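You operate a simulated robot arm through the tools that you are given. There is no shell and no other tool.

You run a simulated robot arm. Do the job below in one go: nothing can be reset, and whatever is moved stays where it is left.

TASK
Free the knob and swap the empty tie pack for the full one.
Fine: press the free button once; the empty pack goes in the dish; lock the latch again.

The check looks at the end state, three seconds after you hand in, the way a careful person would. Anything else that was tipped, shoved, dropped, spilled or broken makes it a failure.

THE ROBOT
A 6-joint arm with a two-finger gripper, fixed in place. Base frame: the origin is on the floor under the middle of its stand, x ahead of it, y to its left, z up; the work surface is at about z = 720. Units: mm, rad, N and s.
With the tool pointing down near the work surface it reaches from about 320 to 360 mm from the base axis. Its first joint turns from -1.204 to 3.002 rad. Payload 3 kg.
Tool frame: one jaw stands still; the origin (TCP) lies on its face and is the grasp point; the fingertips stand 30 mm ahead of it; z points along the fingers, y is the line along which they close. The gripper opens to 96 mm; its body begins 53 mm behind the TCP.
Orientation is told as [roll, pitch, yaw] about the base's x, y, z axes, in that order, counted from this pose: with the fingers straight down and closing along the base's y, the tool's x points along the base's -x, its y along +y and its z along -z.

THE INTERFACE
- The arm moves only by the tool send_rows. Its argument "increments" is text: rows parted by semicolons, each of 7 numbers parted by spaces: the shift along the base's x, y, z in mm, then the turn, a rotation vector about the base's x, y, z in rad, then the closure in counts, from 0 (fully open) to 255 (shut). In form: dx dy dz rx ry rz fingers; .... A call has 1 to 20 rows; each row shifts and turns the commanded pose from where the row before left it. Each row takes 0.2 s and may step no farther than 50 mm and 0.15 rad from the row before; otherwise, or with a gripper value out of range, the whole call is refused. A pose out of reach is approached as far as the arm can. The call stops where the force on the tool passes 40 N (or 10 N more than at its start, if that is more) or the arm is blocked; 0.2 s more then pass. Each finger travels about 153 mm/s and halts on what it meets, pressing with about 23 N; the grip force reading is that of the motor and also rises with nothing between the fingers. The clock runs only during rows and for 0.2 s after the last one: add rows that do not move to give the fingers time. It gives the time, the measured TCP pose, the force on the tool (base axes), the opening and the grip force at its end, in the units of the frame above (readings bear some noise), with the torque about the TCP (base axes, N m) and any sound that the robot's microphone picked up.
- Cameras (640 x 400 px; columns grow to the right, rows downward): "scene" is fixed at [219.9, -651, 1316.3]; the picture's right is [0.95, -0.30, 0.00], its down [-0.20, -0.63, -0.75] and it looks along [0.23, 0.71, -0.67] (base axes); focal length 338 px, centre (320, 200). "wrist" rides on the gripper at [73, 23, -83] in the tool frame; the picture's right is [-0.29, 0.96, 0.00], its down [-0.66, -0.20, -0.72] and it looks along [-0.69, -0.21, 0.69] (tool axes); focal length 247 px, centre (320, 200). There is no depth. A picture from a camera that has moved, and an enlarged one, comes with that camera's place and axes in the base frame and with its lens.
- camera(camera): a new picture of that camera. No time passes.
- slide_trunk(by): slides the trunk up (or, below 0, down) by that many mm; the arm rides with it, the base frame stays. It gives what a move gives, with no picture.
- close_up(camera, box): a new picture of the part [left, top, right, bottom] of that camera's present view, enlarged. No time passes.
- hand_in(): hands the job in; it is judged then, once.

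Nothing tells you positions but the pictures and the camera data. Unless the task says otherwise, let go and move clear before handing in.

The tools are called after ">>>" by a JSON object that holds its "fn" and its "kwargs". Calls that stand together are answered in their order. send_rows: Moves the arm, as the interface text tells. Its arguments: {"type":"object","properties":{"increments":{"type":"string"}},"required":["increments"]} The other tools are called the same way: slide_trunk (by) moves the trunk up or down; camera (camera) takes a picture; close_up (camera, box) takes an enlarged picture of a part of a camera's view; hand_in () hands the job in.

At the start:

```text
time: 0.0
ee_pos: [491.2, -159.9, 1041.8]
orientation: [0.001, 0.0, 0.0]
ft_force: [-0.3, -0.5, -0.1]
moment: [0.01, 0.01, 0.02]
grip_width: 96.1
gripper_force: 0.1
trunk travel left (down, up): [-925.0, 15.0]
```

scene: 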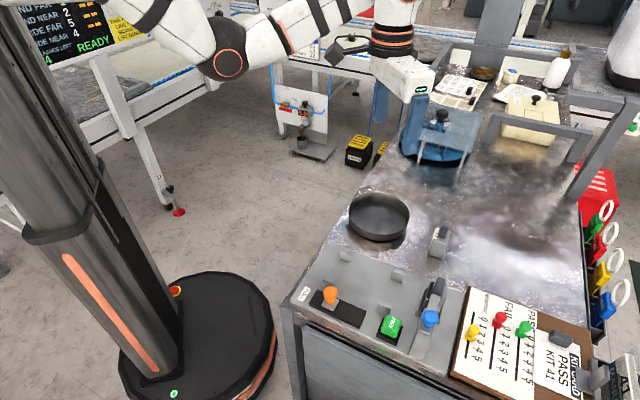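
wrist: 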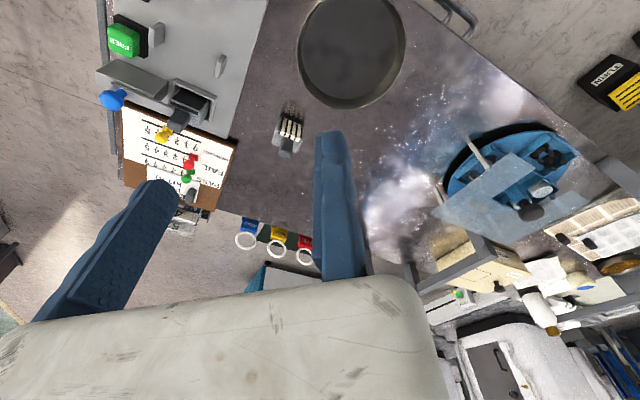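

I see a bench with a panel (orange button or knob, green FREE button, blue-knobbed latch), a dark dish, and a small pack with ties on the bench. I'll look closer before moving.

>>> {"fn": "close_up", "kwargs": {"camera": "scene", "box": [280, 240, 480, 365]}}

>>> {"fn": "close_up", "kwargs": {"camera": "scene", "box": [330, 170, 490, 270]}}

>>> {"fn": "close_up", "kwargs": {"camera": "wrist", "box": [80, 0, 320, 150]}}

>>> {"fn": "close_up", "kwargs": {"camera": "scene", "box": [0, 0, 160, 100]}}

>>> {"fn": "close_up", "kwargs": {"camera": "scene", "box": [440, 280, 640, 400]}}

>>> {"fn": "close_up", "kwargs": {"camera": "scene", "box": [360, 40, 600, 190]}}

```text
3.20 times, centred on (380, 302) of scene
camera zoom: at [219.9, -651.0, 1316.3], right [0.95, -0.3, 0.0], down [-0.2, -0.63, -0.75], along [0.23, 0.71, -0.67], focal length 1081 px, centre (128, -128)
```

zoom: 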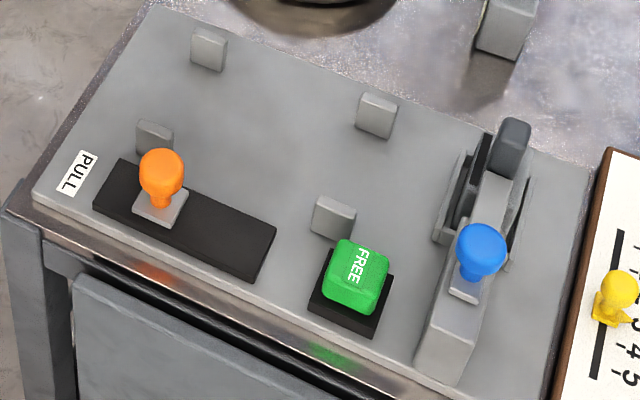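

```text
4.00 times, centred on (410, 220) of scene
camera zoom: at [219.9, -651.0, 1316.3], right [0.95, -0.3, 0.0], down [-0.2, -0.63, -0.75], along [0.23, 0.71, -0.67], focal length 1351 px, centre (-40, 120)
```

zoom: 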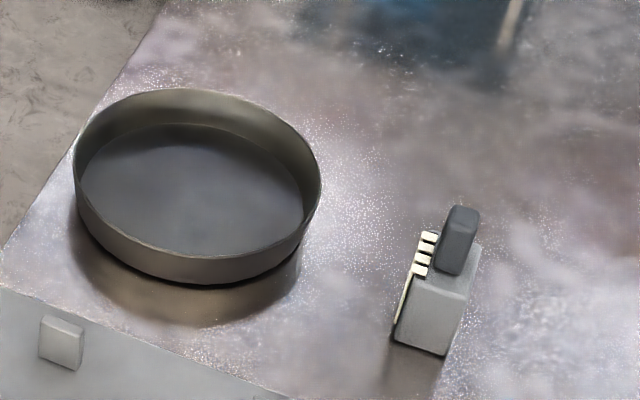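

```text
2.67 times, centred on (200, 75) of wrist
camera zoom: at [419.3, -137.5, 1125.5], right [0.29, 0.96, 0.0], down [0.66, -0.2, 0.72], along [0.69, -0.21, -0.69], focal length 659 px, centre (640, 533)
```

zoom: 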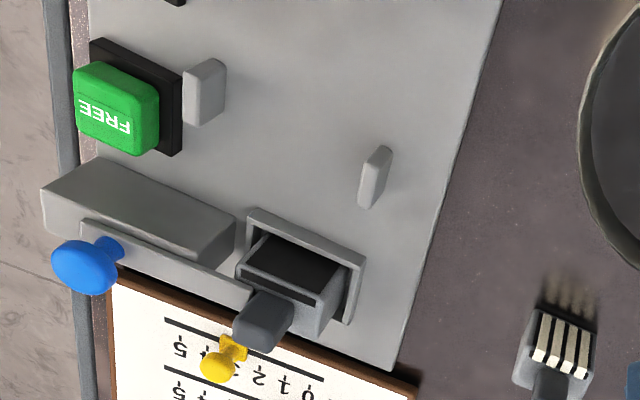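

```text
4.00 times, centred on (80, 50) of scene
camera zoom: at [219.9, -651.0, 1316.3], right [0.95, -0.3, 0.0], down [-0.2, -0.63, -0.75], along [0.23, 0.71, -0.67], focal length 1351 px, centre (1280, 800)
```

zoom: 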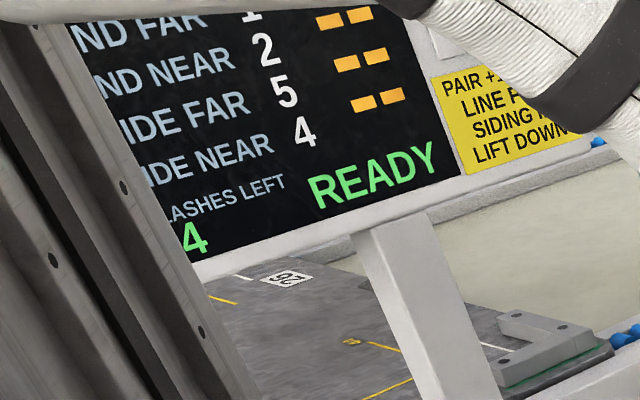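

```text
3.20 times, centred on (540, 340) of scene
camera zoom: at [219.9, -651.0, 1316.3], right [0.95, -0.3, 0.0], down [-0.2, -0.63, -0.75], along [0.23, 0.71, -0.67], focal length 1081 px, centre (-384, -248)
```

zoom: 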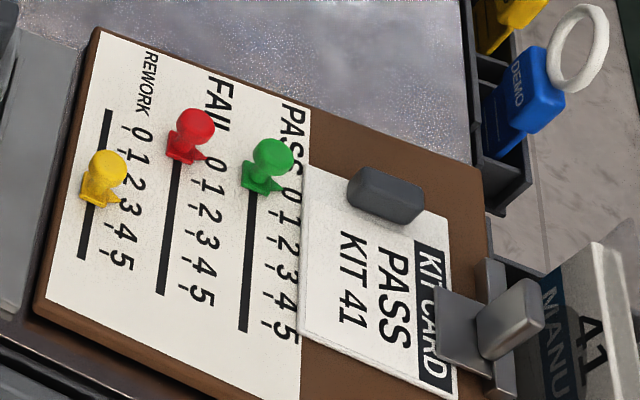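

```text
2.67 times, centred on (480, 115) of scene
camera zoom: at [219.9, -651.0, 1316.3], right [0.95, -0.3, 0.0], down [-0.2, -0.63, -0.75], along [0.23, 0.71, -0.67], focal length 901 px, centre (-107, 427)
```

zoom: 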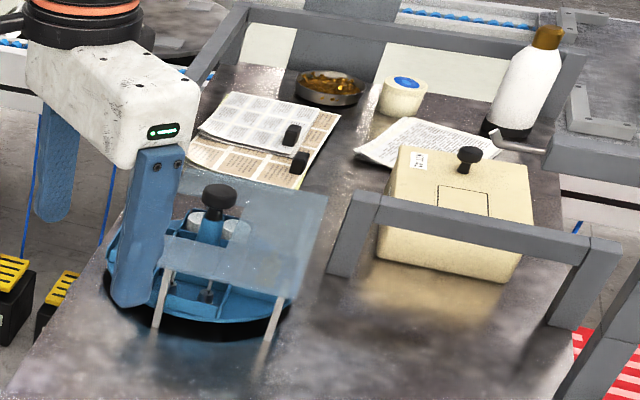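

The bench sits about 45° to the base frame, with the panel at roughly x 280–600 and y −200 to −480. The full pack is near (640, −245) and the dish near (540, −135). I'll take more enlarged views before deciding on grasps.

>>> {"fn": "close_up", "kwargs": {"camera": "wrist", "box": [240, 80, 340, 180]}}

>>> {"fn": "close_up", "kwargs": {"camera": "scene", "box": [400, 260, 464, 300]}}

>>> {"fn": "close_up", "kwargs": {"camera": "scene", "box": [400, 300, 464, 360]}}

>>> {"fn": "close_up", "kwargs": {"camera": "scene", "box": [408, 212, 472, 262]}}

>>> {"fn": "close_up", "kwargs": {"camera": "wrist", "box": [80, 60, 240, 160]}}

```text
4.00 times, centred on (290, 130) of wrist
camera zoom: at [419.3, -137.5, 1125.5], right [0.29, 0.96, 0.0], down [0.66, -0.2, 0.72], along [0.69, -0.21, -0.69], focal length 988 px, centre (440, 480)
```

zoom: 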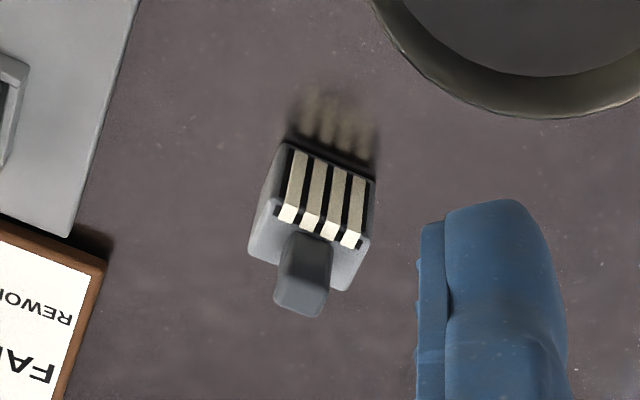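

```text
10.00 times, centred on (432, 280) of scene
camera zoom: at [219.9, -651.0, 1316.3], right [0.95, -0.3, 0.0], down [-0.2, -0.63, -0.75], along [0.23, 0.71, -0.67], focal length 3377 px, centre (-800, -600)
```

zoom: 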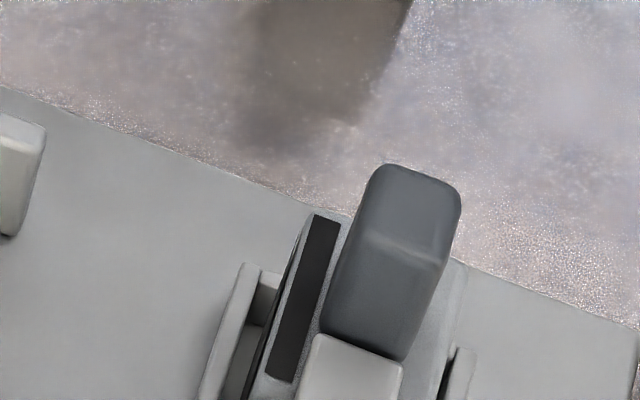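

```text
6.67 times, centred on (432, 330) of scene
camera zoom: at [219.9, -651.0, 1316.3], right [0.95, -0.3, 0.0], down [-0.2, -0.63, -0.75], along [0.23, 0.71, -0.67], focal length 2252 px, centre (-427, -667)
```

zoom: 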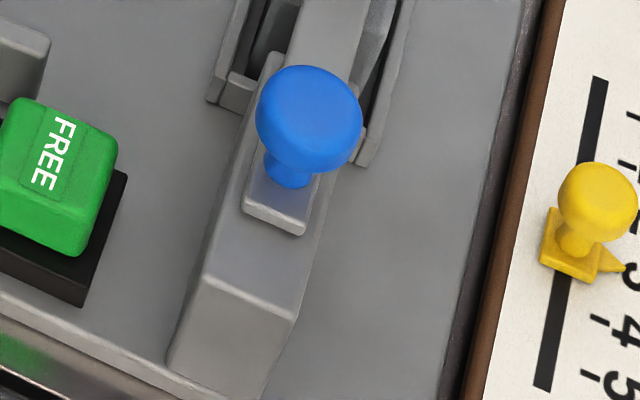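

```text
8.00 times, centred on (440, 237) of scene
camera zoom: at [219.9, -651.0, 1316.3], right [0.95, -0.3, 0.0], down [-0.2, -0.63, -0.75], along [0.23, 0.71, -0.67], focal length 2702 px, centre (-640, -96)
```

zoom: 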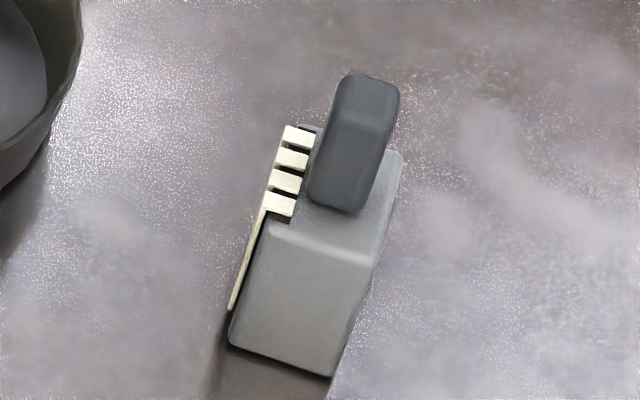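

```text
4.00 times, centred on (160, 110) of wrist
camera zoom: at [419.3, -137.5, 1125.5], right [0.29, 0.96, 0.0], down [0.66, -0.2, 0.72], along [0.69, -0.21, -0.69], focal length 988 px, centre (960, 560)
```

zoom: 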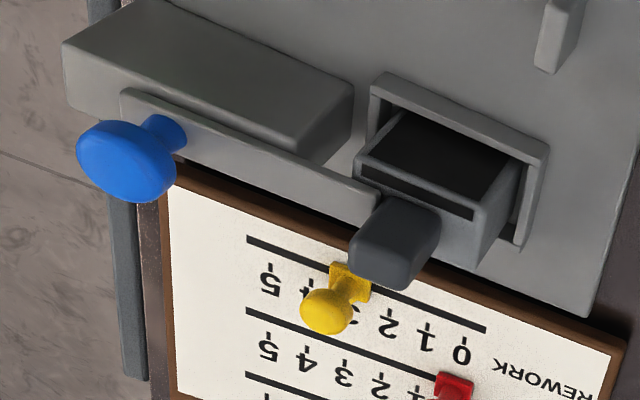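

The mechanism looks like this: a blue-knobbed bar slides on a raised block and overlaps the top of the empty pack in its socket. The green FREE button is to its left, and the full pack stands alone further back. I'll turn the tool to line up with the bench and drop a little for a better wrist view.

>>> {"fn": "send_rows", "kwargs": {"increments": "-11.7 -12.2 -20.8 0 0 -0.1309 0; -11.7 -12.2 -20.8 0 0 -0.1309 0; -11.7 -12.2 -20.8 0 0 -0.1309 0; -11.7 -12.2 -20.8 0 0 -0.1309 0; -11.7 -12.2 -20.8 0 0 -0.1309 0; -11.7 -12.2 -20.8 0 0 -0.1309 0; 0 0 0 0 0 0 0"}}

>>> {"fn": "camera", "kwargs": {"camera": "wrist"}}

>>> {"fn": "camera", "kwargs": {"camera": "scene"}}

```text
time: 1.6
ee_pos: [421.4, -234.4, 917.3]
orientation: [0.002, 0.001, -0.786]
ft_force: [-0.4, 0.2, 0.6]
moment: [0.01, 0.01, 0.03]
grip_width: 96.0
gripper_force: 0.1
trunk travel left (down, up): [-925.0, 15.0]
```

```text
taken
camera wrist: at [385.6, -166.5, 1000.6], right [0.88, 0.47, 0.0], down [0.32, -0.61, 0.72], along [0.34, -0.64, -0.69], focal length 247 px, centre (320, 200)
```

wrist: 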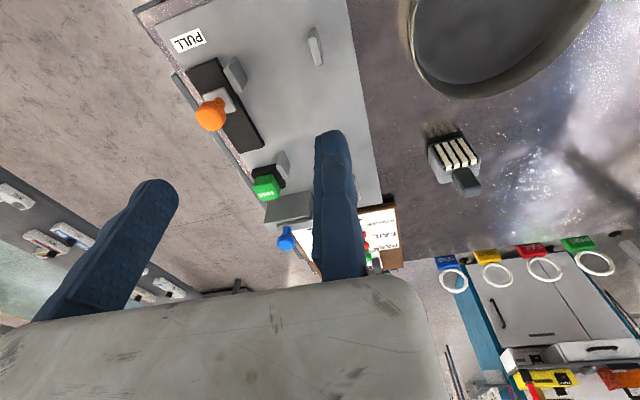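

```text
taken
```

scene: 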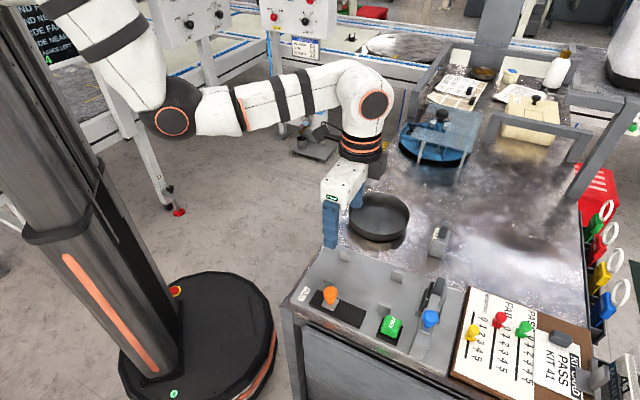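

The view is good but the finger blocks the latch. I'll shift the tool along the bench so the latch and socket sit in the upper part of the wrist picture.

>>> {"fn": "send_rows", "kwargs": {"increments": "16.7 -31.6 -4 0 0 0 0; 16.7 -31.6 -4 0 0 0 0; 16.7 -31.6 -4 0 0 0 0; 16.7 -31.6 -4 0 0 0 0; 0 0 0 0 0 0 0"}}

>>> {"fn": "camera", "kwargs": {"camera": "wrist"}}

```text
time: 2.8
ee_pos: [487.2, -359.6, 901.1]
orientation: [0.003, -0.002, -0.785]
ft_force: [-0.5, -0.5, -0.2]
moment: [0.02, 0.02, -0.04]
grip_width: 96.0
gripper_force: 0.0
trunk travel left (down, up): [-925.0, 15.0]
```

```text
taken
camera wrist: at [452.6, -291.9, 985.0], right [0.88, 0.47, 0.0], down [0.32, -0.61, 0.72], along [0.34, -0.64, -0.69], focal length 247 px, centre (320, 200)
```

wrist: 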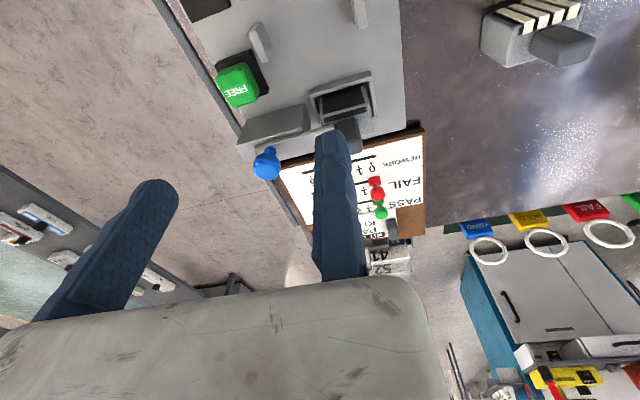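

>>> {"fn": "close_up", "kwargs": {"camera": "wrist", "box": [200, 40, 440, 190]}}

>>> {"fn": "close_up", "kwargs": {"camera": "wrist", "box": [290, 60, 390, 160]}}

>>> {"fn": "close_up", "kwargs": {"camera": "wrist", "box": [440, 0, 640, 100]}}

>>> {"fn": "close_up", "kwargs": {"camera": "wrist", "box": [200, 50, 300, 200]}}

```text
2.67 times, centred on (320, 115) of wrist
camera zoom: at [452.6, -291.9, 985.0], right [0.88, 0.47, 0.0], down [0.32, -0.61, 0.72], along [0.34, -0.64, -0.69], focal length 659 px, centre (320, 427)
```

zoom: 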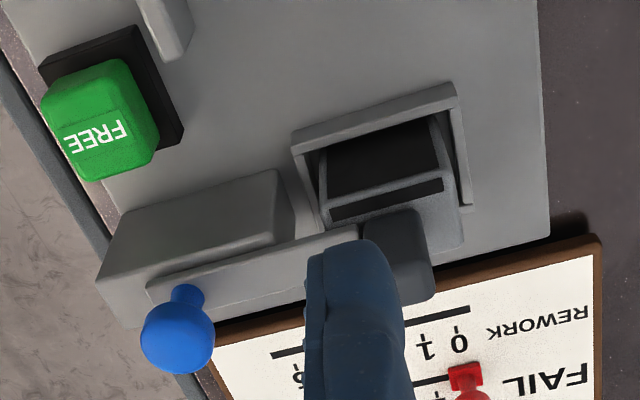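

```text
4.00 times, centred on (340, 110) of wrist
camera zoom: at [452.6, -291.9, 985.0], right [0.88, 0.47, 0.0], down [0.32, -0.61, 0.72], along [0.34, -0.64, -0.69], focal length 988 px, centre (240, 560)
```

zoom: 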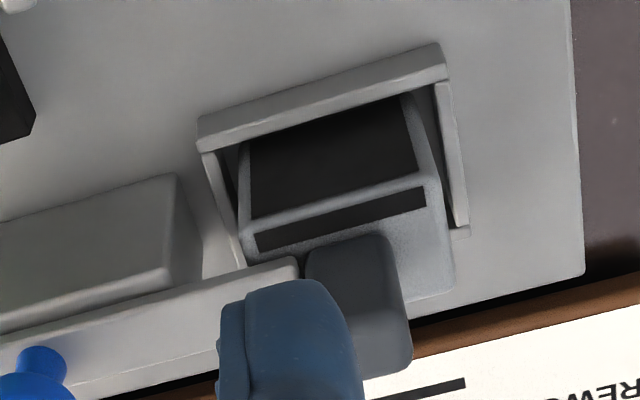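

```text
3.20 times, centred on (540, 50) of wrist
camera zoom: at [452.6, -291.9, 985.0], right [0.88, 0.47, 0.0], down [0.32, -0.61, 0.72], along [0.34, -0.64, -0.69], focal length 790 px, centre (-384, 680)
```

zoom: 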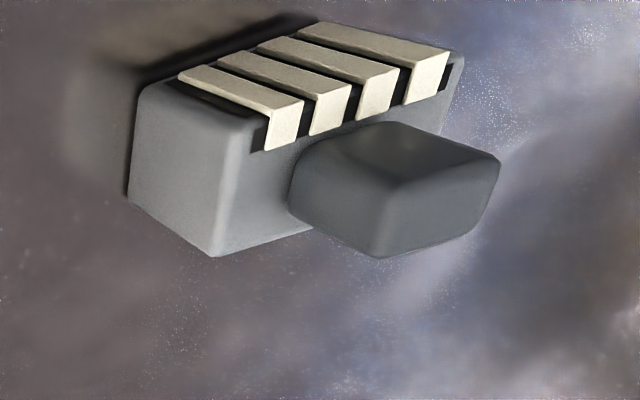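

```text
2.67 times, centred on (250, 125) of wrist
camera zoom: at [452.6, -291.9, 985.0], right [0.88, 0.47, 0.0], down [0.32, -0.61, 0.72], along [0.34, -0.64, -0.69], focal length 659 px, centre (507, 400)
```

zoom: 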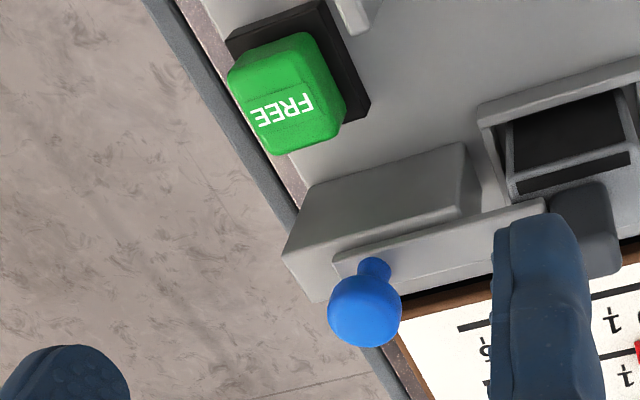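

From two views I get these estimates (s along the front edge, t toward the back, both in mm):
- Blue knob head: about (s 646, t 28, z 809).
- Latch bar: reaches to t≈93, over the pack.
- Pack handle: at (646, 104), with its top at z≈812.
- FREE button top: about (591, 16, 764).

Next I'll check the finger shape and get better views of the full pack.

>>> {"fn": "close_up", "kwargs": {"camera": "scene", "box": [320, 150, 480, 310]}}

>>> {"fn": "camera", "kwargs": {"camera": "scene"}}

```text
2.50 times, centred on (400, 230) of scene
camera zoom: at [219.9, -651.0, 1316.3], right [0.95, -0.3, 0.0], down [-0.2, -0.63, -0.75], along [0.23, 0.71, -0.67], focal length 844 px, centre (120, 125)
```

zoom: 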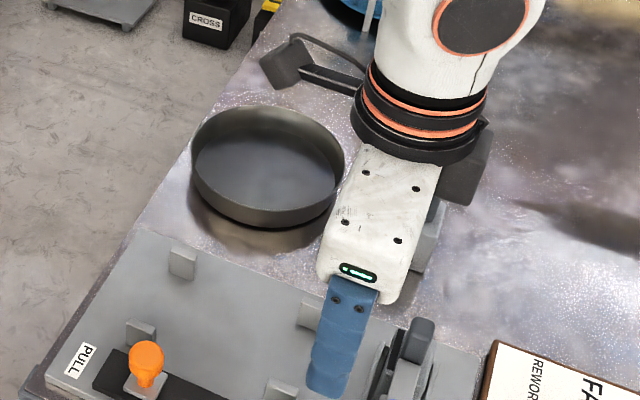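

```text
taken
```

scene: 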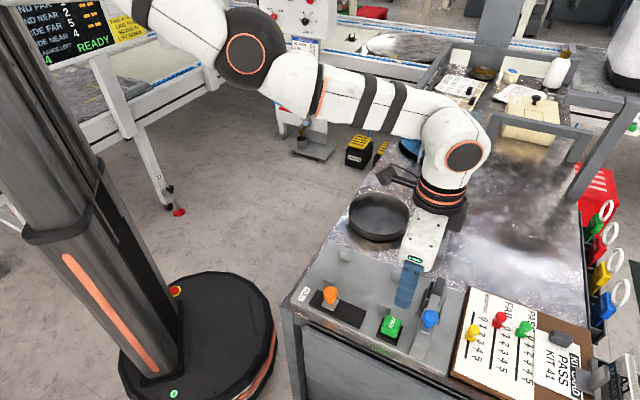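

>>> {"fn": "close_up", "kwargs": {"camera": "wrist", "box": [200, 0, 300, 120]}}

>>> {"fn": "close_up", "kwargs": {"camera": "scene", "box": [364, 295, 420, 345]}}

>>> {"fn": "close_up", "kwargs": {"camera": "wrist", "box": [0, 110, 400, 330]}}

```text
3.33 times, centred on (250, 60) of wrist
camera zoom: at [452.6, -291.9, 985.0], right [0.88, 0.47, 0.0], down [0.32, -0.61, 0.72], along [0.34, -0.64, -0.69], focal length 823 px, centre (553, 667)
```

zoom: 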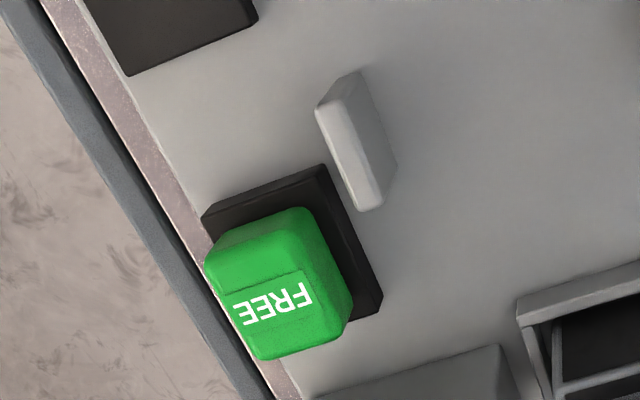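

```text
8.00 times, centred on (392, 320) of scene
camera zoom: at [219.9, -651.0, 1316.3], right [0.95, -0.3, 0.0], down [-0.2, -0.63, -0.75], along [0.23, 0.71, -0.67], focal length 2702 px, centre (-256, -760)
```

zoom: 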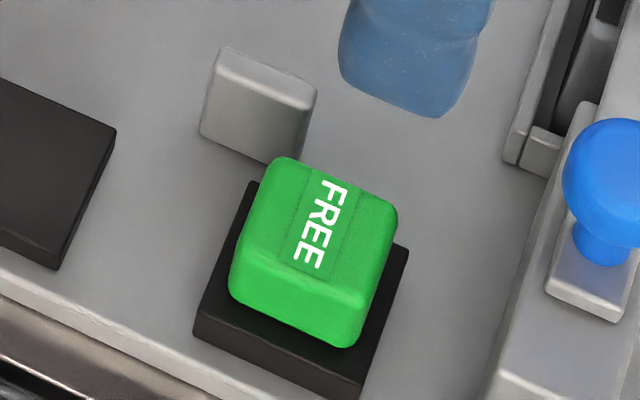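

```text
1.60 times, centred on (200, 220) of wrist
camera zoom: at [452.6, -291.9, 985.0], right [0.88, 0.47, 0.0], down [0.32, -0.61, 0.72], along [0.34, -0.64, -0.69], focal length 395 px, centre (512, 168)
```

zoom: 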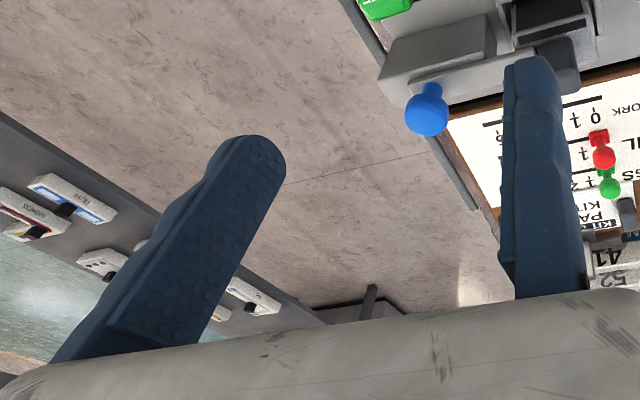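

The finger and button clearances look fine. To reach this area near the work surface the trunk must come down, so I'll raise the tool first and then lower the trunk by about 280 mm.

>>> {"fn": "send_rows", "kwargs": {"increments": "0 0 45 0 0 0 0; 0 0 45 0 0 0 0; 0 0 45 0 0 0 0; 0 0 45 0 0 0 0; 0 0 45 0 0 0 0; 0 0 45 0 0 0 0; 0 0 0 0 0 0 0"}}

>>> {"fn": "slide_trunk", "kwargs": {"by": -150}}

>>> {"fn": "camera", "kwargs": {"camera": "scene"}}

```text
time: 4.4
ee_pos: [525.1, -375.7, 1148.5]
orientation: [0.001, -0.001, -0.783]
ft_force: [-1.2, 0.1, -0.3]
moment: [-0.01, -0.04, 0.01]
grip_width: 95.9
gripper_force: 0.2
out of reach, approached as far as the arm can: row 4, 5, 6
trunk travel left (down, up): [-925.0, 15.0]
```

```text
time: 6.2
ee_pos: [525.0, -375.9, 998.5]
orientation: [0.0, -0.002, -0.785]
ft_force: [0.1, 0.8, -0.3]
moment: [-0.01, 0.0, -0.02]
grip_width: 96.0
gripper_force: 0.0
trunk travel left (down, up): [-775.0, 165.0]
```

```text
taken
```

scene: 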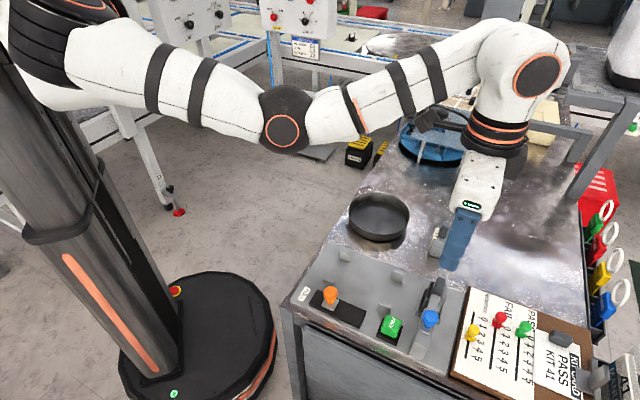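

The arm hit its reach limit going up, so the commanded pose may differ from the measured one. I'll send one still row to see what it does before going further.

>>> {"fn": "send_rows", "kwargs": {"increments": "0 0 0 0 0 0 0"}}

```text
time: 6.5
ee_pos: [525.2, -376.8, 998.3]
orientation: [0.002, -0.002, -0.785]
ft_force: [0.6, -0.6, 0.0]
moment: [0.0, 0.01, 0.01]
grip_width: 96.0
gripper_force: 0.0
trunk travel left (down, up): [-775.0, 165.0]
```

The pose held, so increments now count from where the arm really is. I'll move above the FREE button with the fingertips still about 55 mm above it.

>>> {"fn": "send_rows", "kwargs": {"increments": "-24.3 -7.5 -30 0 0 0 0; -24.3 -7.5 -30 0 0 0 0; -24.3 -7.5 -30 0 0 0 0; -24.3 -7.5 -30 0 0 0 0; 0 0 -28 0 0 0 0; 0 0 0 0 0 0 0"}}

>>> {"fn": "camera", "kwargs": {"camera": "scene"}}

>>> {"fn": "camera", "kwargs": {"camera": "wrist"}}

```text
time: 8.0
ee_pos: [431.4, -407.4, 849.0]
orientation: [-0.001, 0.001, -0.785]
ft_force: [-0.5, 0.1, 0.1]
moment: [-0.01, -0.03, 0.04]
grip_width: 96.2
gripper_force: 0.0
out of reach, approached as far as the arm can: row 1
trunk travel left (down, up): [-775.0, 165.0]
```

```text
taken
```

scene: 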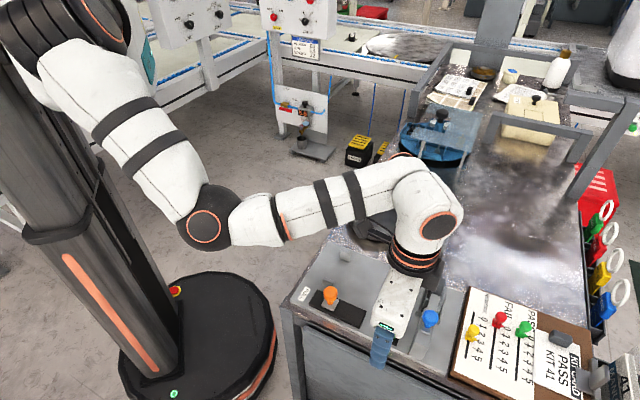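

```text
taken
camera wrist: at [397.0, -339.6, 932.9], right [0.88, 0.47, 0.0], down [0.32, -0.61, 0.72], along [0.34, -0.64, -0.69], focal length 247 px, centre (320, 200)
```

wrist: 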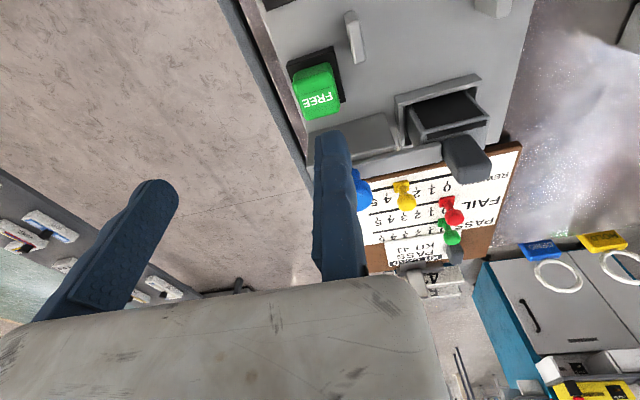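

I'm above the button and the view is good. Before pressing, which may start a timer, I'll check at a safe height that the arm can reach over the socket and the full pack with the trunk here.

>>> {"fn": "send_rows", "kwargs": {"increments": "0 0 45 0 0 0 0; 25 6 0 0 0 0 0; 25 6 0 0 0 0 0; 25 6 0 0 0 0 0; 25 6 0 0 0 0 0; 0 0 0 0 0 0 0"}}

>>> {"fn": "send_rows", "kwargs": {"increments": "10 15 0 0 0 0 0; 10 15 0 0 0 0 0; 10 15 0 0 0 0 0; 10 15 0 0 0 0 0; 10 15 0 0 0 0 0; 10 15 0 0 0 0 0; 10 15 0 0 0 0 0; 10 15 0 0 0 0 0; 0 0 0 0 0 0 0"}}

>>> {"fn": "camera", "kwargs": {"camera": "scene"}}

>>> {"fn": "camera", "kwargs": {"camera": "wrist"}}

```text
time: 9.3
ee_pos: [533.0, -383.3, 892.4]
orientation: [0.001, 0.002, -0.786]
ft_force: [0.5, 0.0, 0.3]
moment: [-0.01, -0.04, -0.04]
grip_width: 96.1
gripper_force: 0.0
trunk travel left (down, up): [-775.0, 165.0]
```

```text
time: 11.3
ee_pos: [580.7, -257.4, 900.9]
orientation: [0.0, 0.0, -0.786]
ft_force: [-0.6, 0.3, 0.3]
moment: [-0.01, 0.0, -0.01]
grip_width: 96.2
gripper_force: 0.1
out of reach, approached as far as the arm can: row 3, 5, 6, 7, 8
trunk travel left (down, up): [-775.0, 165.0]
```

```text
taken
```

scene: 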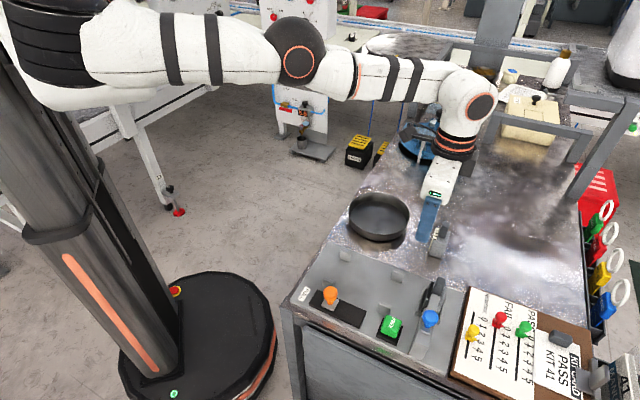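

```text
taken
camera wrist: at [545.7, -189.1, 984.7], right [0.88, 0.47, 0.0], down [0.32, -0.61, 0.72], along [0.34, -0.64, -0.69], focal length 247 px, centre (320, 200)
```

wrist: 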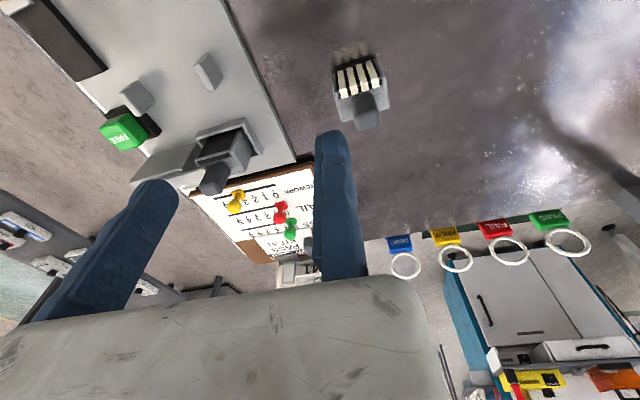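

At yaw −45° the arm runs out of reach near the full pack. Turning the tool a further −90° puts the fixed jaw outward, which gains reach and closes the jaws along the bench edge. I'll retreat inward and up, turn, then lower the trunk a bit more.

>>> {"fn": "send_rows", "kwargs": {"increments": "-30 -10 15 0 0 0 0; -30 -10 15 0 0 0 0; -25 -12 10 0 0 0 0; 0 0 0 0 0 -0.1428 0; 0 0 0 0 0 -0.1428 0; 0 0 0 0 0 -0.1428 0; 0 0 0 0 0 -0.1428 0; 0 0 0 0 0 -0.1428 0; 0 0 0 0 0 -0.1428 0; 0 0 0 0 0 -0.1428 0; 0 0 0 0 0 -0.1428 0; 0 0 0 0 0 -0.1428 0; 0 0 0 0 0 -0.1428 0; 0 0 0 0 0 -0.1428 0; 0 0 0 0 0 0 0"}}

>>> {"fn": "camera", "kwargs": {"camera": "scene"}}

>>> {"fn": "camera", "kwargs": {"camera": "wrist"}}

```text
time: 14.6
ee_pos: [572.5, -306.3, 925.7]
orientation: [0.0, 0.002, -2.358]
ft_force: [-0.4, 0.0, 0.3]
moment: [0.03, 0.01, -0.02]
grip_width: 96.0
gripper_force: 0.0
out of reach, approached as far as the arm can: row 1, 2, 3
trunk travel left (down, up): [-775.0, 165.0]
```

```text
taken
```

scene: 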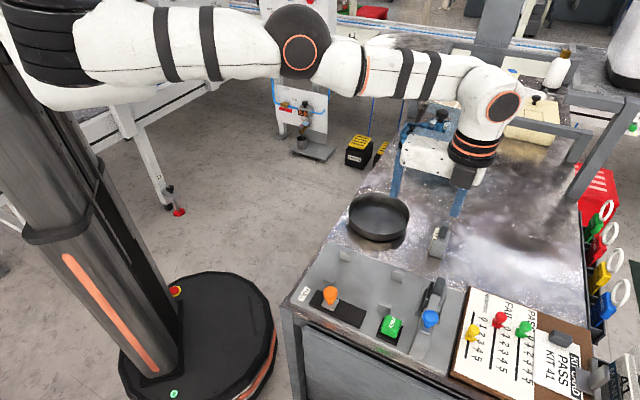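

```text
taken
camera wrist: at [641.5, -270.8, 1009.2], right [0.47, -0.88, 0.0], down [-0.61, -0.32, 0.72], along [-0.64, -0.34, -0.69], focal length 247 px, centre (320, 200)
```

wrist: 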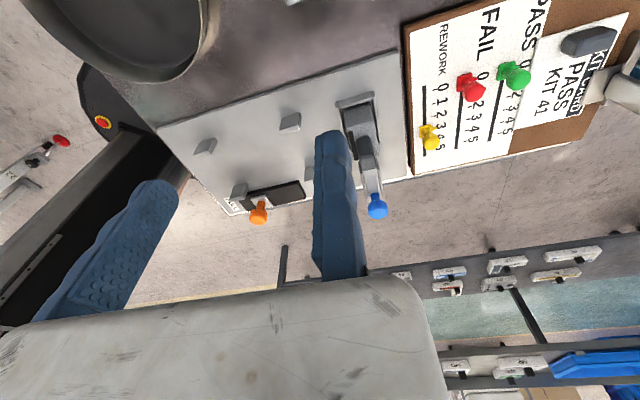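

The solver behaved oddly at the straight-arm boundary, but the tool now points at yaw −135° with the elbow up, which suits bench work. I'll step inward a little and check that motion is normal again.

>>> {"fn": "send_rows", "kwargs": {"increments": "-15 8 0 0 0 0 0; -15 8 0 0 0 0 0; -15 8 0 0 0 0 0; 0 0 0 0 0 0 0"}}

>>> {"fn": "camera", "kwargs": {"camera": "scene"}}

```text
time: 15.6
ee_pos: [572.5, -306.4, 925.3]
orientation: [-0.001, 0.0, -2.356]
ft_force: [0.3, -0.3, -0.4]
moment: [0.02, 0.0, 0.0]
grip_width: 95.9
gripper_force: 0.0
out of reach, approached as far as the arm can: row 1, 2, 3
trunk travel left (down, up): [-775.0, 165.0]
```

```text
taken
```

scene: 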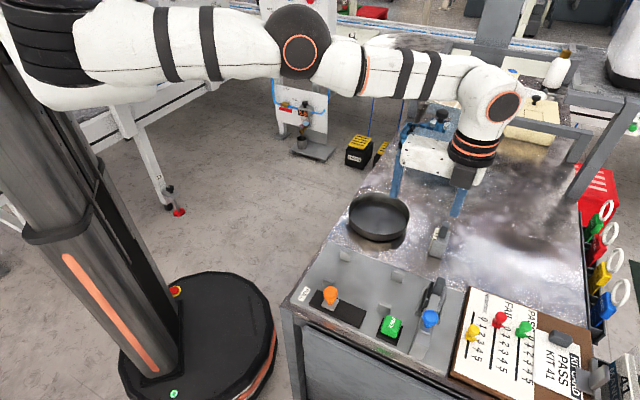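

Inward moves are refused here, which suggests a joint limit in this elbow-up, nearly straight pose. I'll test small upward moves, since there is free air above.

>>> {"fn": "send_rows", "kwargs": {"increments": "0 0 15 0 0 0 0; 0 0 15 0 0 0 0; 0 0 15 0 0 0 0; 0 0 0 0 0 0 0"}}

>>> {"fn": "send_rows", "kwargs": {"increments": "-10 5 5 0 0 0 0; -10 5 5 0 0 0 0; 0 0 0 0 0 0 0"}}

>>> {"fn": "camera", "kwargs": {"camera": "scene"}}

```text
time: 16.6
ee_pos: [578.1, -307.3, 970.4]
orientation: [-0.002, -0.001, -2.356]
ft_force: [0.1, -0.7, -0.4]
moment: [0.03, 0.02, -0.01]
grip_width: 96.2
gripper_force: 0.0
out of reach, approached as far as the arm can: row 2
trunk travel left (down, up): [-775.0, 165.0]
```

```text
time: 17.4
ee_pos: [554.3, -296.0, 981.6]
orientation: [-0.002, -0.001, -2.356]
ft_force: [0.4, 1.0, -0.1]
moment: [0.01, -0.01, 0.04]
grip_width: 95.9
gripper_force: 0.0
out of reach, approached as far as the arm can: row 1
trunk travel left (down, up): [-775.0, 165.0]
```

```text
taken
```

scene: 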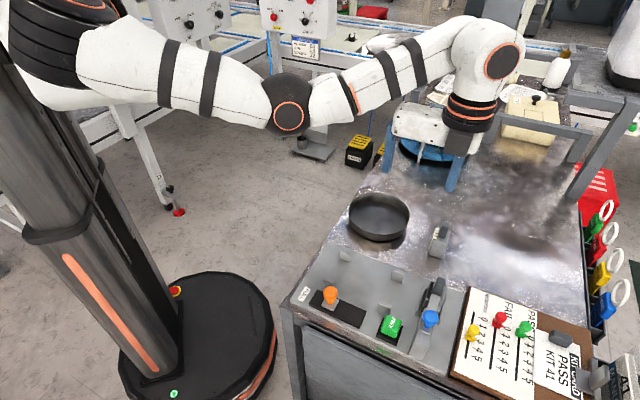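

The arm flipped back to elbow-down and moves normally. I'll lower the trunk another 140 mm; the tool is over clear bench between the panel and the full pack.

>>> {"fn": "slide_trunk", "kwargs": {"by": -140}}

>>> {"fn": "camera", "kwargs": {"camera": "scene"}}

>>> {"fn": "camera", "kwargs": {"camera": "wrist"}}

```text
time: 19.0
ee_pos: [554.7, -296.0, 841.4]
orientation: [0.0, -0.002, -2.356]
ft_force: [0.4, -0.3, 0.2]
moment: [-0.01, 0.01, 0.03]
grip_width: 95.8
gripper_force: 0.1
trunk travel left (down, up): [-635.0, 305.0]
```

```text
taken
```

scene: 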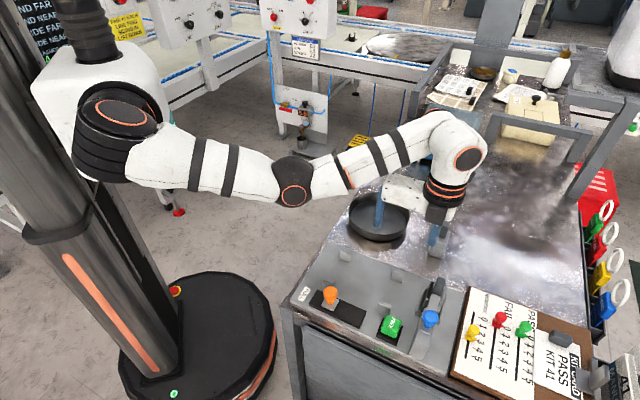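

```text
taken
camera wrist: at [623.7, -259.7, 924.9], right [0.47, -0.88, 0.0], down [-0.61, -0.32, 0.72], along [-0.64, -0.34, -0.69], focal length 247 px, centre (320, 200)
```

wrist: 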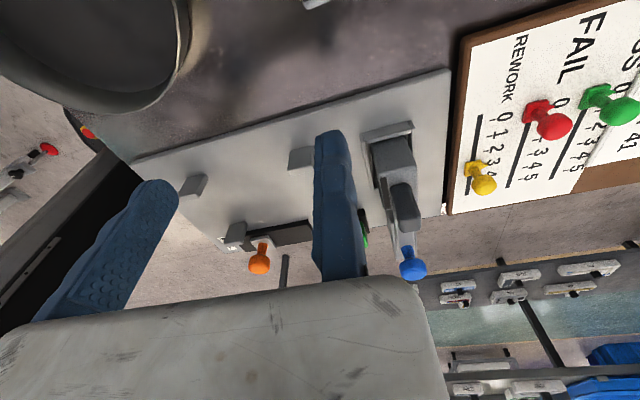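

The arm is in a healthier posture now. I'll raise slightly and test reach above the full pack, with the fingertips kept over everything.

>>> {"fn": "send_rows", "kwargs": {"increments": "0 0 24 0 0 0 0; 20 9 0 0 0 0 0; 20 9 0 0 0 0 0; 20 9 0 0 0 0 0; 20 8 0 0 0 0 0; 0 0 0 0 0 0 0"}}

>>> {"fn": "camera", "kwargs": {"camera": "wrist"}}

>>> {"fn": "camera", "kwargs": {"camera": "scene"}}

```text
time: 20.4
ee_pos: [591.5, -255.4, 863.3]
orientation: [0.0, 0.0, -2.356]
ft_force: [0.0, 0.0, 0.2]
moment: [-0.02, 0.02, -0.03]
grip_width: 95.8
gripper_force: 0.1
out of reach, approached as far as the arm can: row 3, 4, 5
trunk travel left (down, up): [-635.0, 305.0]
```

```text
taken
camera wrist: at [660.2, -220.1, 947.8], right [0.47, -0.88, 0.0], down [-0.61, -0.32, 0.72], along [-0.64, -0.34, -0.69], focal length 247 px, centre (320, 200)
```

wrist: 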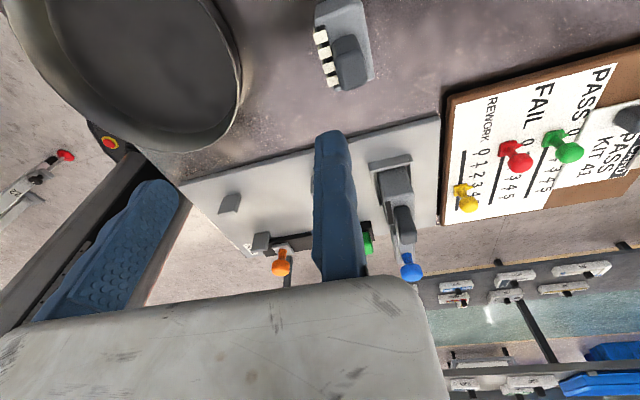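

```text
taken
```

scene: 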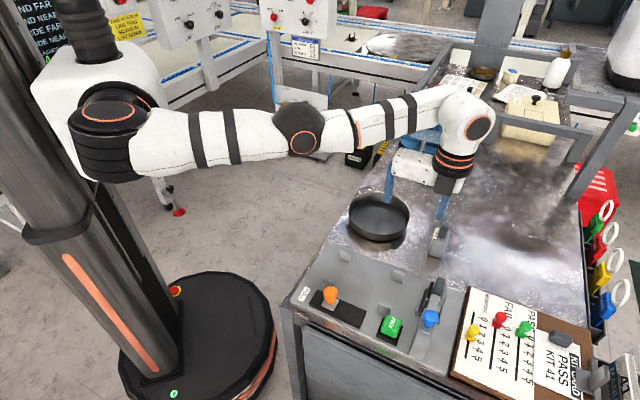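

The vertical tool tops out at about r≈645 mm, but the full pack's handle is at r≈680. Tilting the tool about 15° with fingers outward, keeping the jaws closing front-to-back, should cover it. First I'll raise and pull in to get the elbow bent down again.

>>> {"fn": "send_rows", "kwargs": {"increments": "0 0 15 0 0 0 0; 0 0 15 0 0 0 0; 0 0 15 0 0 0 0; -10 5 5 0 0 0 0; -10 5 5 0 0 0 0; -15 6 0 0 0 0 0; -15 6 0 0 0 0 0; 0 0 0 0 0 0 0"}}

>>> {"fn": "camera", "kwargs": {"camera": "scene"}}

>>> {"fn": "close_up", "kwargs": {"camera": "wrist", "box": [280, 0, 440, 100]}}

```text
time: 22.2
ee_pos: [577.7, -244.0, 918.0]
orientation: [0.0, -0.002, -2.356]
ft_force: [0.1, -0.5, 0.7]
moment: [0.03, -0.02, 0.01]
grip_width: 95.8
gripper_force: 0.0
out of reach, approached as far as the arm can: row 5, 6, 7
trunk travel left (down, up): [-635.0, 305.0]
```

```text
taken
```

scene: 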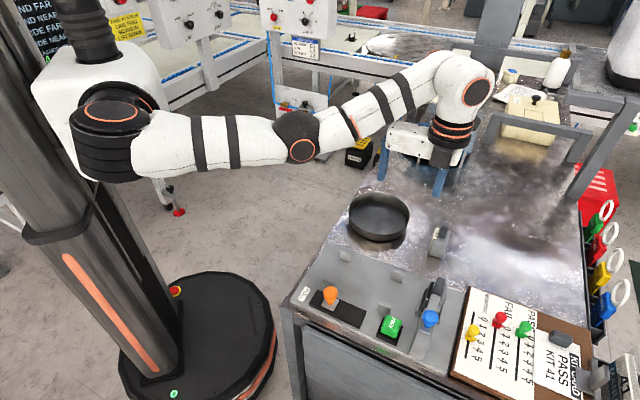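

```text
4.00 times, centred on (360, 50) of wrist
camera zoom: at [646.4, -207.7, 1001.7], right [0.47, -0.88, 0.0], down [-0.61, -0.32, 0.72], along [-0.64, -0.34, -0.69], focal length 988 px, centre (160, 800)
```

zoom: 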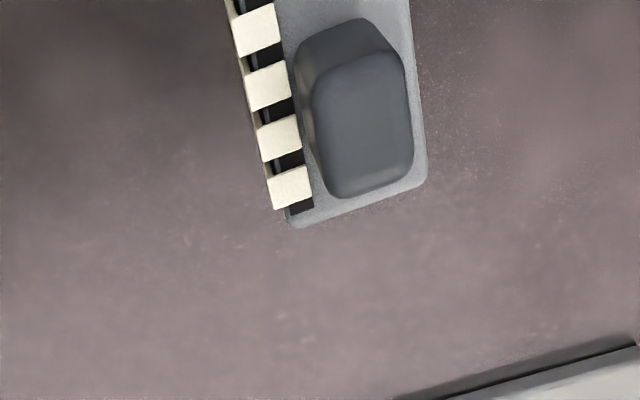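

The full pack's handle top is about 14 × 16 mm, centred near (s 625, t 260, z 798), and square to the bench. Next I'll move down and inward together so the forearm isn't at its limit.

>>> {"fn": "send_rows", "kwargs": {"increments": "-10 2 -12 0 0 0 0; -10 2 -12 0 0 0 0; -10 2 -12 0 0 0 0; -10 2 -12 0 0 0 0; 0 0 0 0 0 0 0"}}

>>> {"fn": "camera", "kwargs": {"camera": "scene"}}

```text
time: 23.4
ee_pos: [565.6, -236.3, 862.9]
orientation: [-0.001, 0.0, -2.356]
ft_force: [0.8, 0.2, 0.5]
moment: [0.02, -0.01, -0.01]
grip_width: 95.7
gripper_force: 0.1
out of reach, approached as far as the arm can: row 1, 2, 3, 4
trunk travel left (down, up): [-635.0, 305.0]
```

```text
taken
```

scene: 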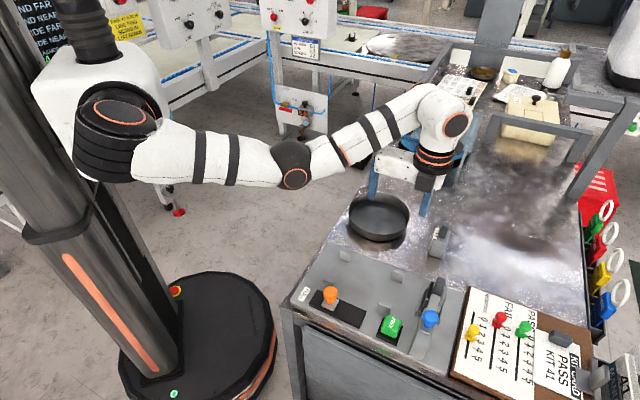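

The arm's limits now make sense: the vertical tool only works in a narrow ring, and tilting the fingers outward widens it. I'll tilt the tool 0.26 rad toward the right of the bench, then spin it back about its own axis so the jaws close front-to-back.

>>> {"fn": "send_rows", "kwargs": {"increments": "0 0 5 -0.0919 -0.0919 0 0; 0 0 5 -0.0919 -0.0919 0 0; 0 0 0 0 0 0 0"}}

```text
time: 24.2
ee_pos: [564.7, -236.7, 873.7]
orientation: [0.26, 0.0, -2.357]
ft_force: [-0.3, -0.8, 0.0]
moment: [-0.05, 0.0, 0.02]
grip_width: 96.2
gripper_force: 0.1
trunk travel left (down, up): [-635.0, 305.0]
```

>>> {"fn": "send_rows", "kwargs": {"increments": "0 0 0 -0.0261 0.0261 0.1379 0; 0 0 0 -0.0261 0.0261 0.1379 0; 0 0 0 -0.0261 0.0261 0.1379 0; 0 0 0 -0.0261 0.0261 0.1379 0; 0 0 0 -0.0261 0.0261 0.1379 0; 0 0 0 -0.0261 0.0261 0.1379 0; 0 0 0 -0.0261 0.0261 0.1379 0; 0 0 0 -0.0261 0.0261 0.1379 0; 0 0 0 -0.0261 0.0261 0.1379 0; 0 0 0 -0.0261 0.0261 0.1379 0; 0 0 0 -0.0261 0.0261 0.1379 0; 0 0 0 0 0 0 0"}}

>>> {"fn": "camera", "kwargs": {"camera": "scene"}}

>>> {"fn": "camera", "kwargs": {"camera": "wrist"}}

```text
time: 26.8
ee_pos: [565.2, -237.7, 873.3]
orientation: [-0.004, -0.261, -0.785]
ft_force: [0.0, 0.3, 0.1]
moment: [0.0, -0.02, 0.01]
grip_width: 95.9
gripper_force: 0.1
trunk travel left (down, up): [-635.0, 305.0]
```

```text
taken
```

scene: 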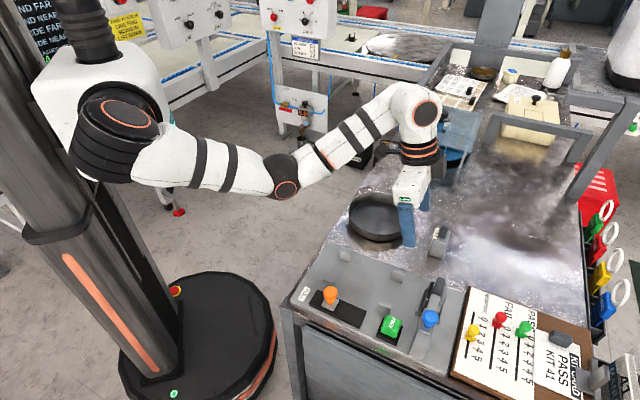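

```text
taken
camera wrist: at [517.4, -156.9, 934.4], right [0.88, 0.48, 0.07], down [0.18, -0.46, 0.87], along [0.45, -0.75, -0.49], focal length 247 px, centre (320, 200)
```

wrist: 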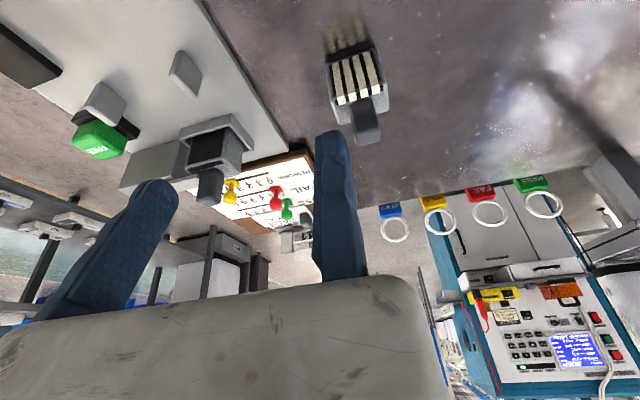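

The tool is now tilted with the jaws front-to-back, and the motion works well. I'll raise the trunk 50 mm to centre the working range, then check reach above the full pack.

>>> {"fn": "slide_trunk", "kwargs": {"by": 50}}

>>> {"fn": "send_rows", "kwargs": {"increments": "13 -2.2 0 0 0 0 0; 13 -2.2 -10 0 0 0 0; 13 -2.2 -10 0 0 0 0; 13 -2.2 -10 0 0 0 0; 13 -2.2 -15 0 0 0 0; 0 0 0 0 0 0 0"}}

>>> {"fn": "camera", "kwargs": {"camera": "wrist"}}

>>> {"fn": "camera", "kwargs": {"camera": "scene"}}

```text
time: 27.7
ee_pos: [566.2, -238.1, 922.4]
orientation: [-0.002, -0.261, -0.785]
ft_force: [0.1, 0.0, 0.3]
moment: [0.0, -0.02, -0.03]
grip_width: 95.9
gripper_force: 0.1
trunk travel left (down, up): [-685.0, 255.0]
```

```text
time: 29.1
ee_pos: [628.7, -247.5, 877.8]
orientation: [-0.001, -0.264, -0.787]
ft_force: [-0.2, -0.1, -0.6]
moment: [-0.05, 0.0, -0.05]
grip_width: 95.9
gripper_force: 0.1
out of reach, approached as far as the arm can: row 5
trunk travel left (down, up): [-685.0, 255.0]
```

```text
taken
camera wrist: at [580.3, -166.5, 939.6], right [0.88, 0.47, 0.08], down [0.18, -0.46, 0.87], along [0.45, -0.75, -0.49], focal length 247 px, centre (320, 200)
```

wrist: 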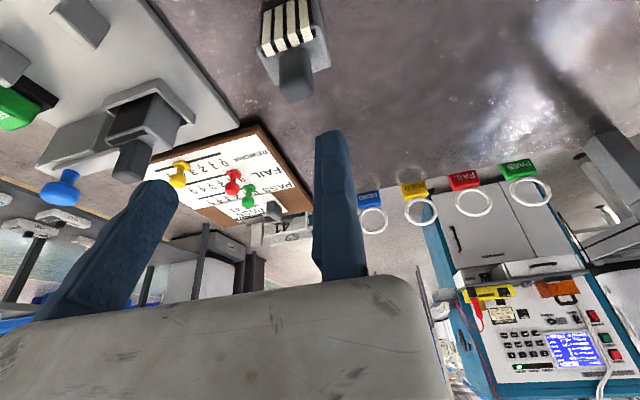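

```text
taken
```

scene: 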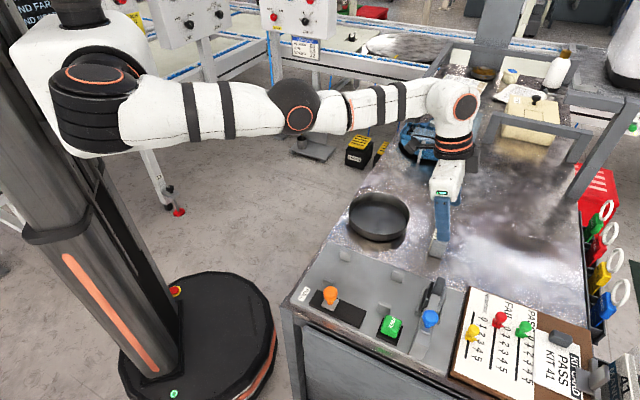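

The arm is right at its outer reach here, so I'll add a bit more tilt (to about 0.40 rad) for margin.

>>> {"fn": "send_rows", "kwargs": {"increments": "0 0 0 -0.0495 -0.0495 0 0; 0 0 0 -0.0495 -0.0495 0 0; 0 0 0 0 0 0 0"}}

>>> {"fn": "camera", "kwargs": {"camera": "scene"}}

>>> {"fn": "camera", "kwargs": {"camera": "wrist"}}

```text
time: 29.9
ee_pos: [629.2, -247.1, 877.6]
orientation: [-0.004, -0.403, -0.785]
ft_force: [0.9, -0.4, 0.7]
moment: [0.0, 0.03, 0.01]
grip_width: 95.9
gripper_force: 0.0
trunk travel left (down, up): [-685.0, 255.0]
```

```text
taken
```

scene: 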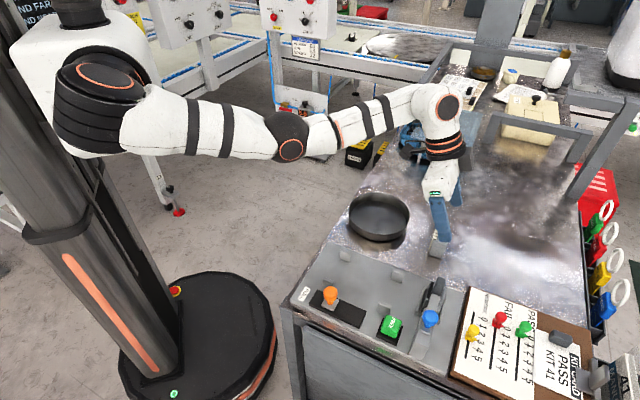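

```text
taken
camera wrist: at [574.7, -161.3, 925.3], right [0.87, 0.48, 0.11], down [0.09, -0.37, 0.92], along [0.49, -0.79, -0.36], focal length 247 px, centre (320, 200)
```

wrist: 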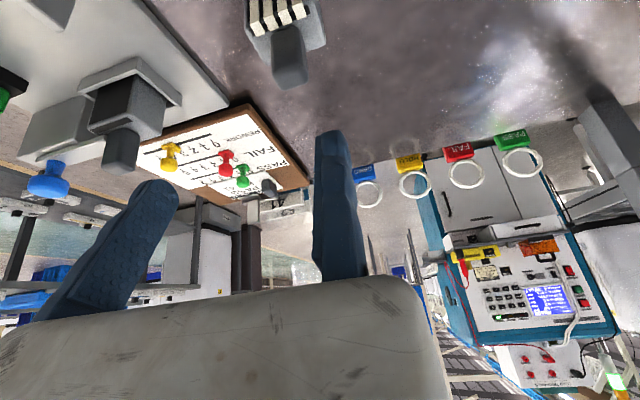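

Reach is comfortable now. I'll travel at safe height to above the FREE button, closing the fingers on the way.

>>> {"fn": "send_rows", "kwargs": {"increments": "-34.4 -26 0 0 0 0 255; -34.4 -26 -5 0 0 0 255; -34.4 -26 -8 0 0 0 255; -34.4 -26 -8 0 0 0 255; -34.4 -26 -8 0 0 0 255; -34.4 -26 -8 0 0 0 255; 0 0 0 0 0 0 255; 0 0 0 0 0 0 255"}}

>>> {"fn": "camera", "kwargs": {"camera": "scene"}}

>>> {"fn": "camera", "kwargs": {"camera": "wrist"}}

```text
time: 31.7
ee_pos: [423.4, -407.5, 840.8]
orientation: [-0.003, -0.403, -0.786]
ft_force: [0.6, -0.8, 0.4]
moment: [-0.02, 0.01, 0.01]
grip_width: 0.2
gripper_force: 22.6
trunk travel left (down, up): [-685.0, 255.0]
```

```text
taken
```

scene: 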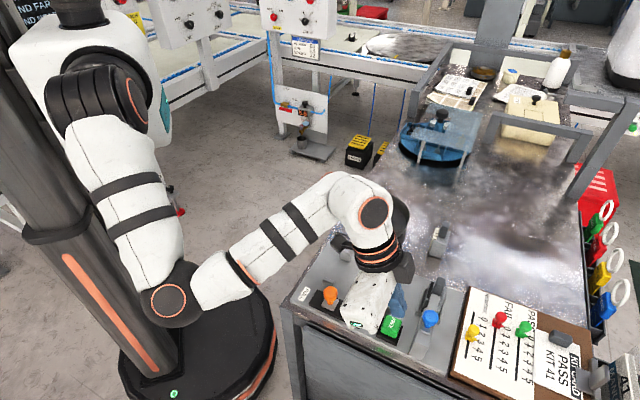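

```text
taken
camera wrist: at [369.5, -321.0, 889.5], right [0.87, 0.48, 0.11], down [0.09, -0.37, 0.92], along [0.49, -0.79, -0.36], focal length 247 px, centre (320, 200)
```

wrist: 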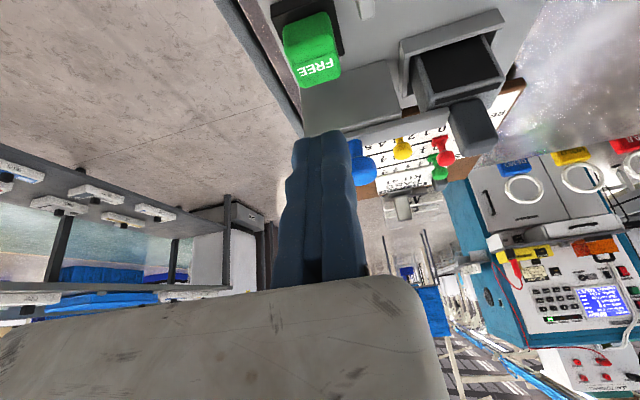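

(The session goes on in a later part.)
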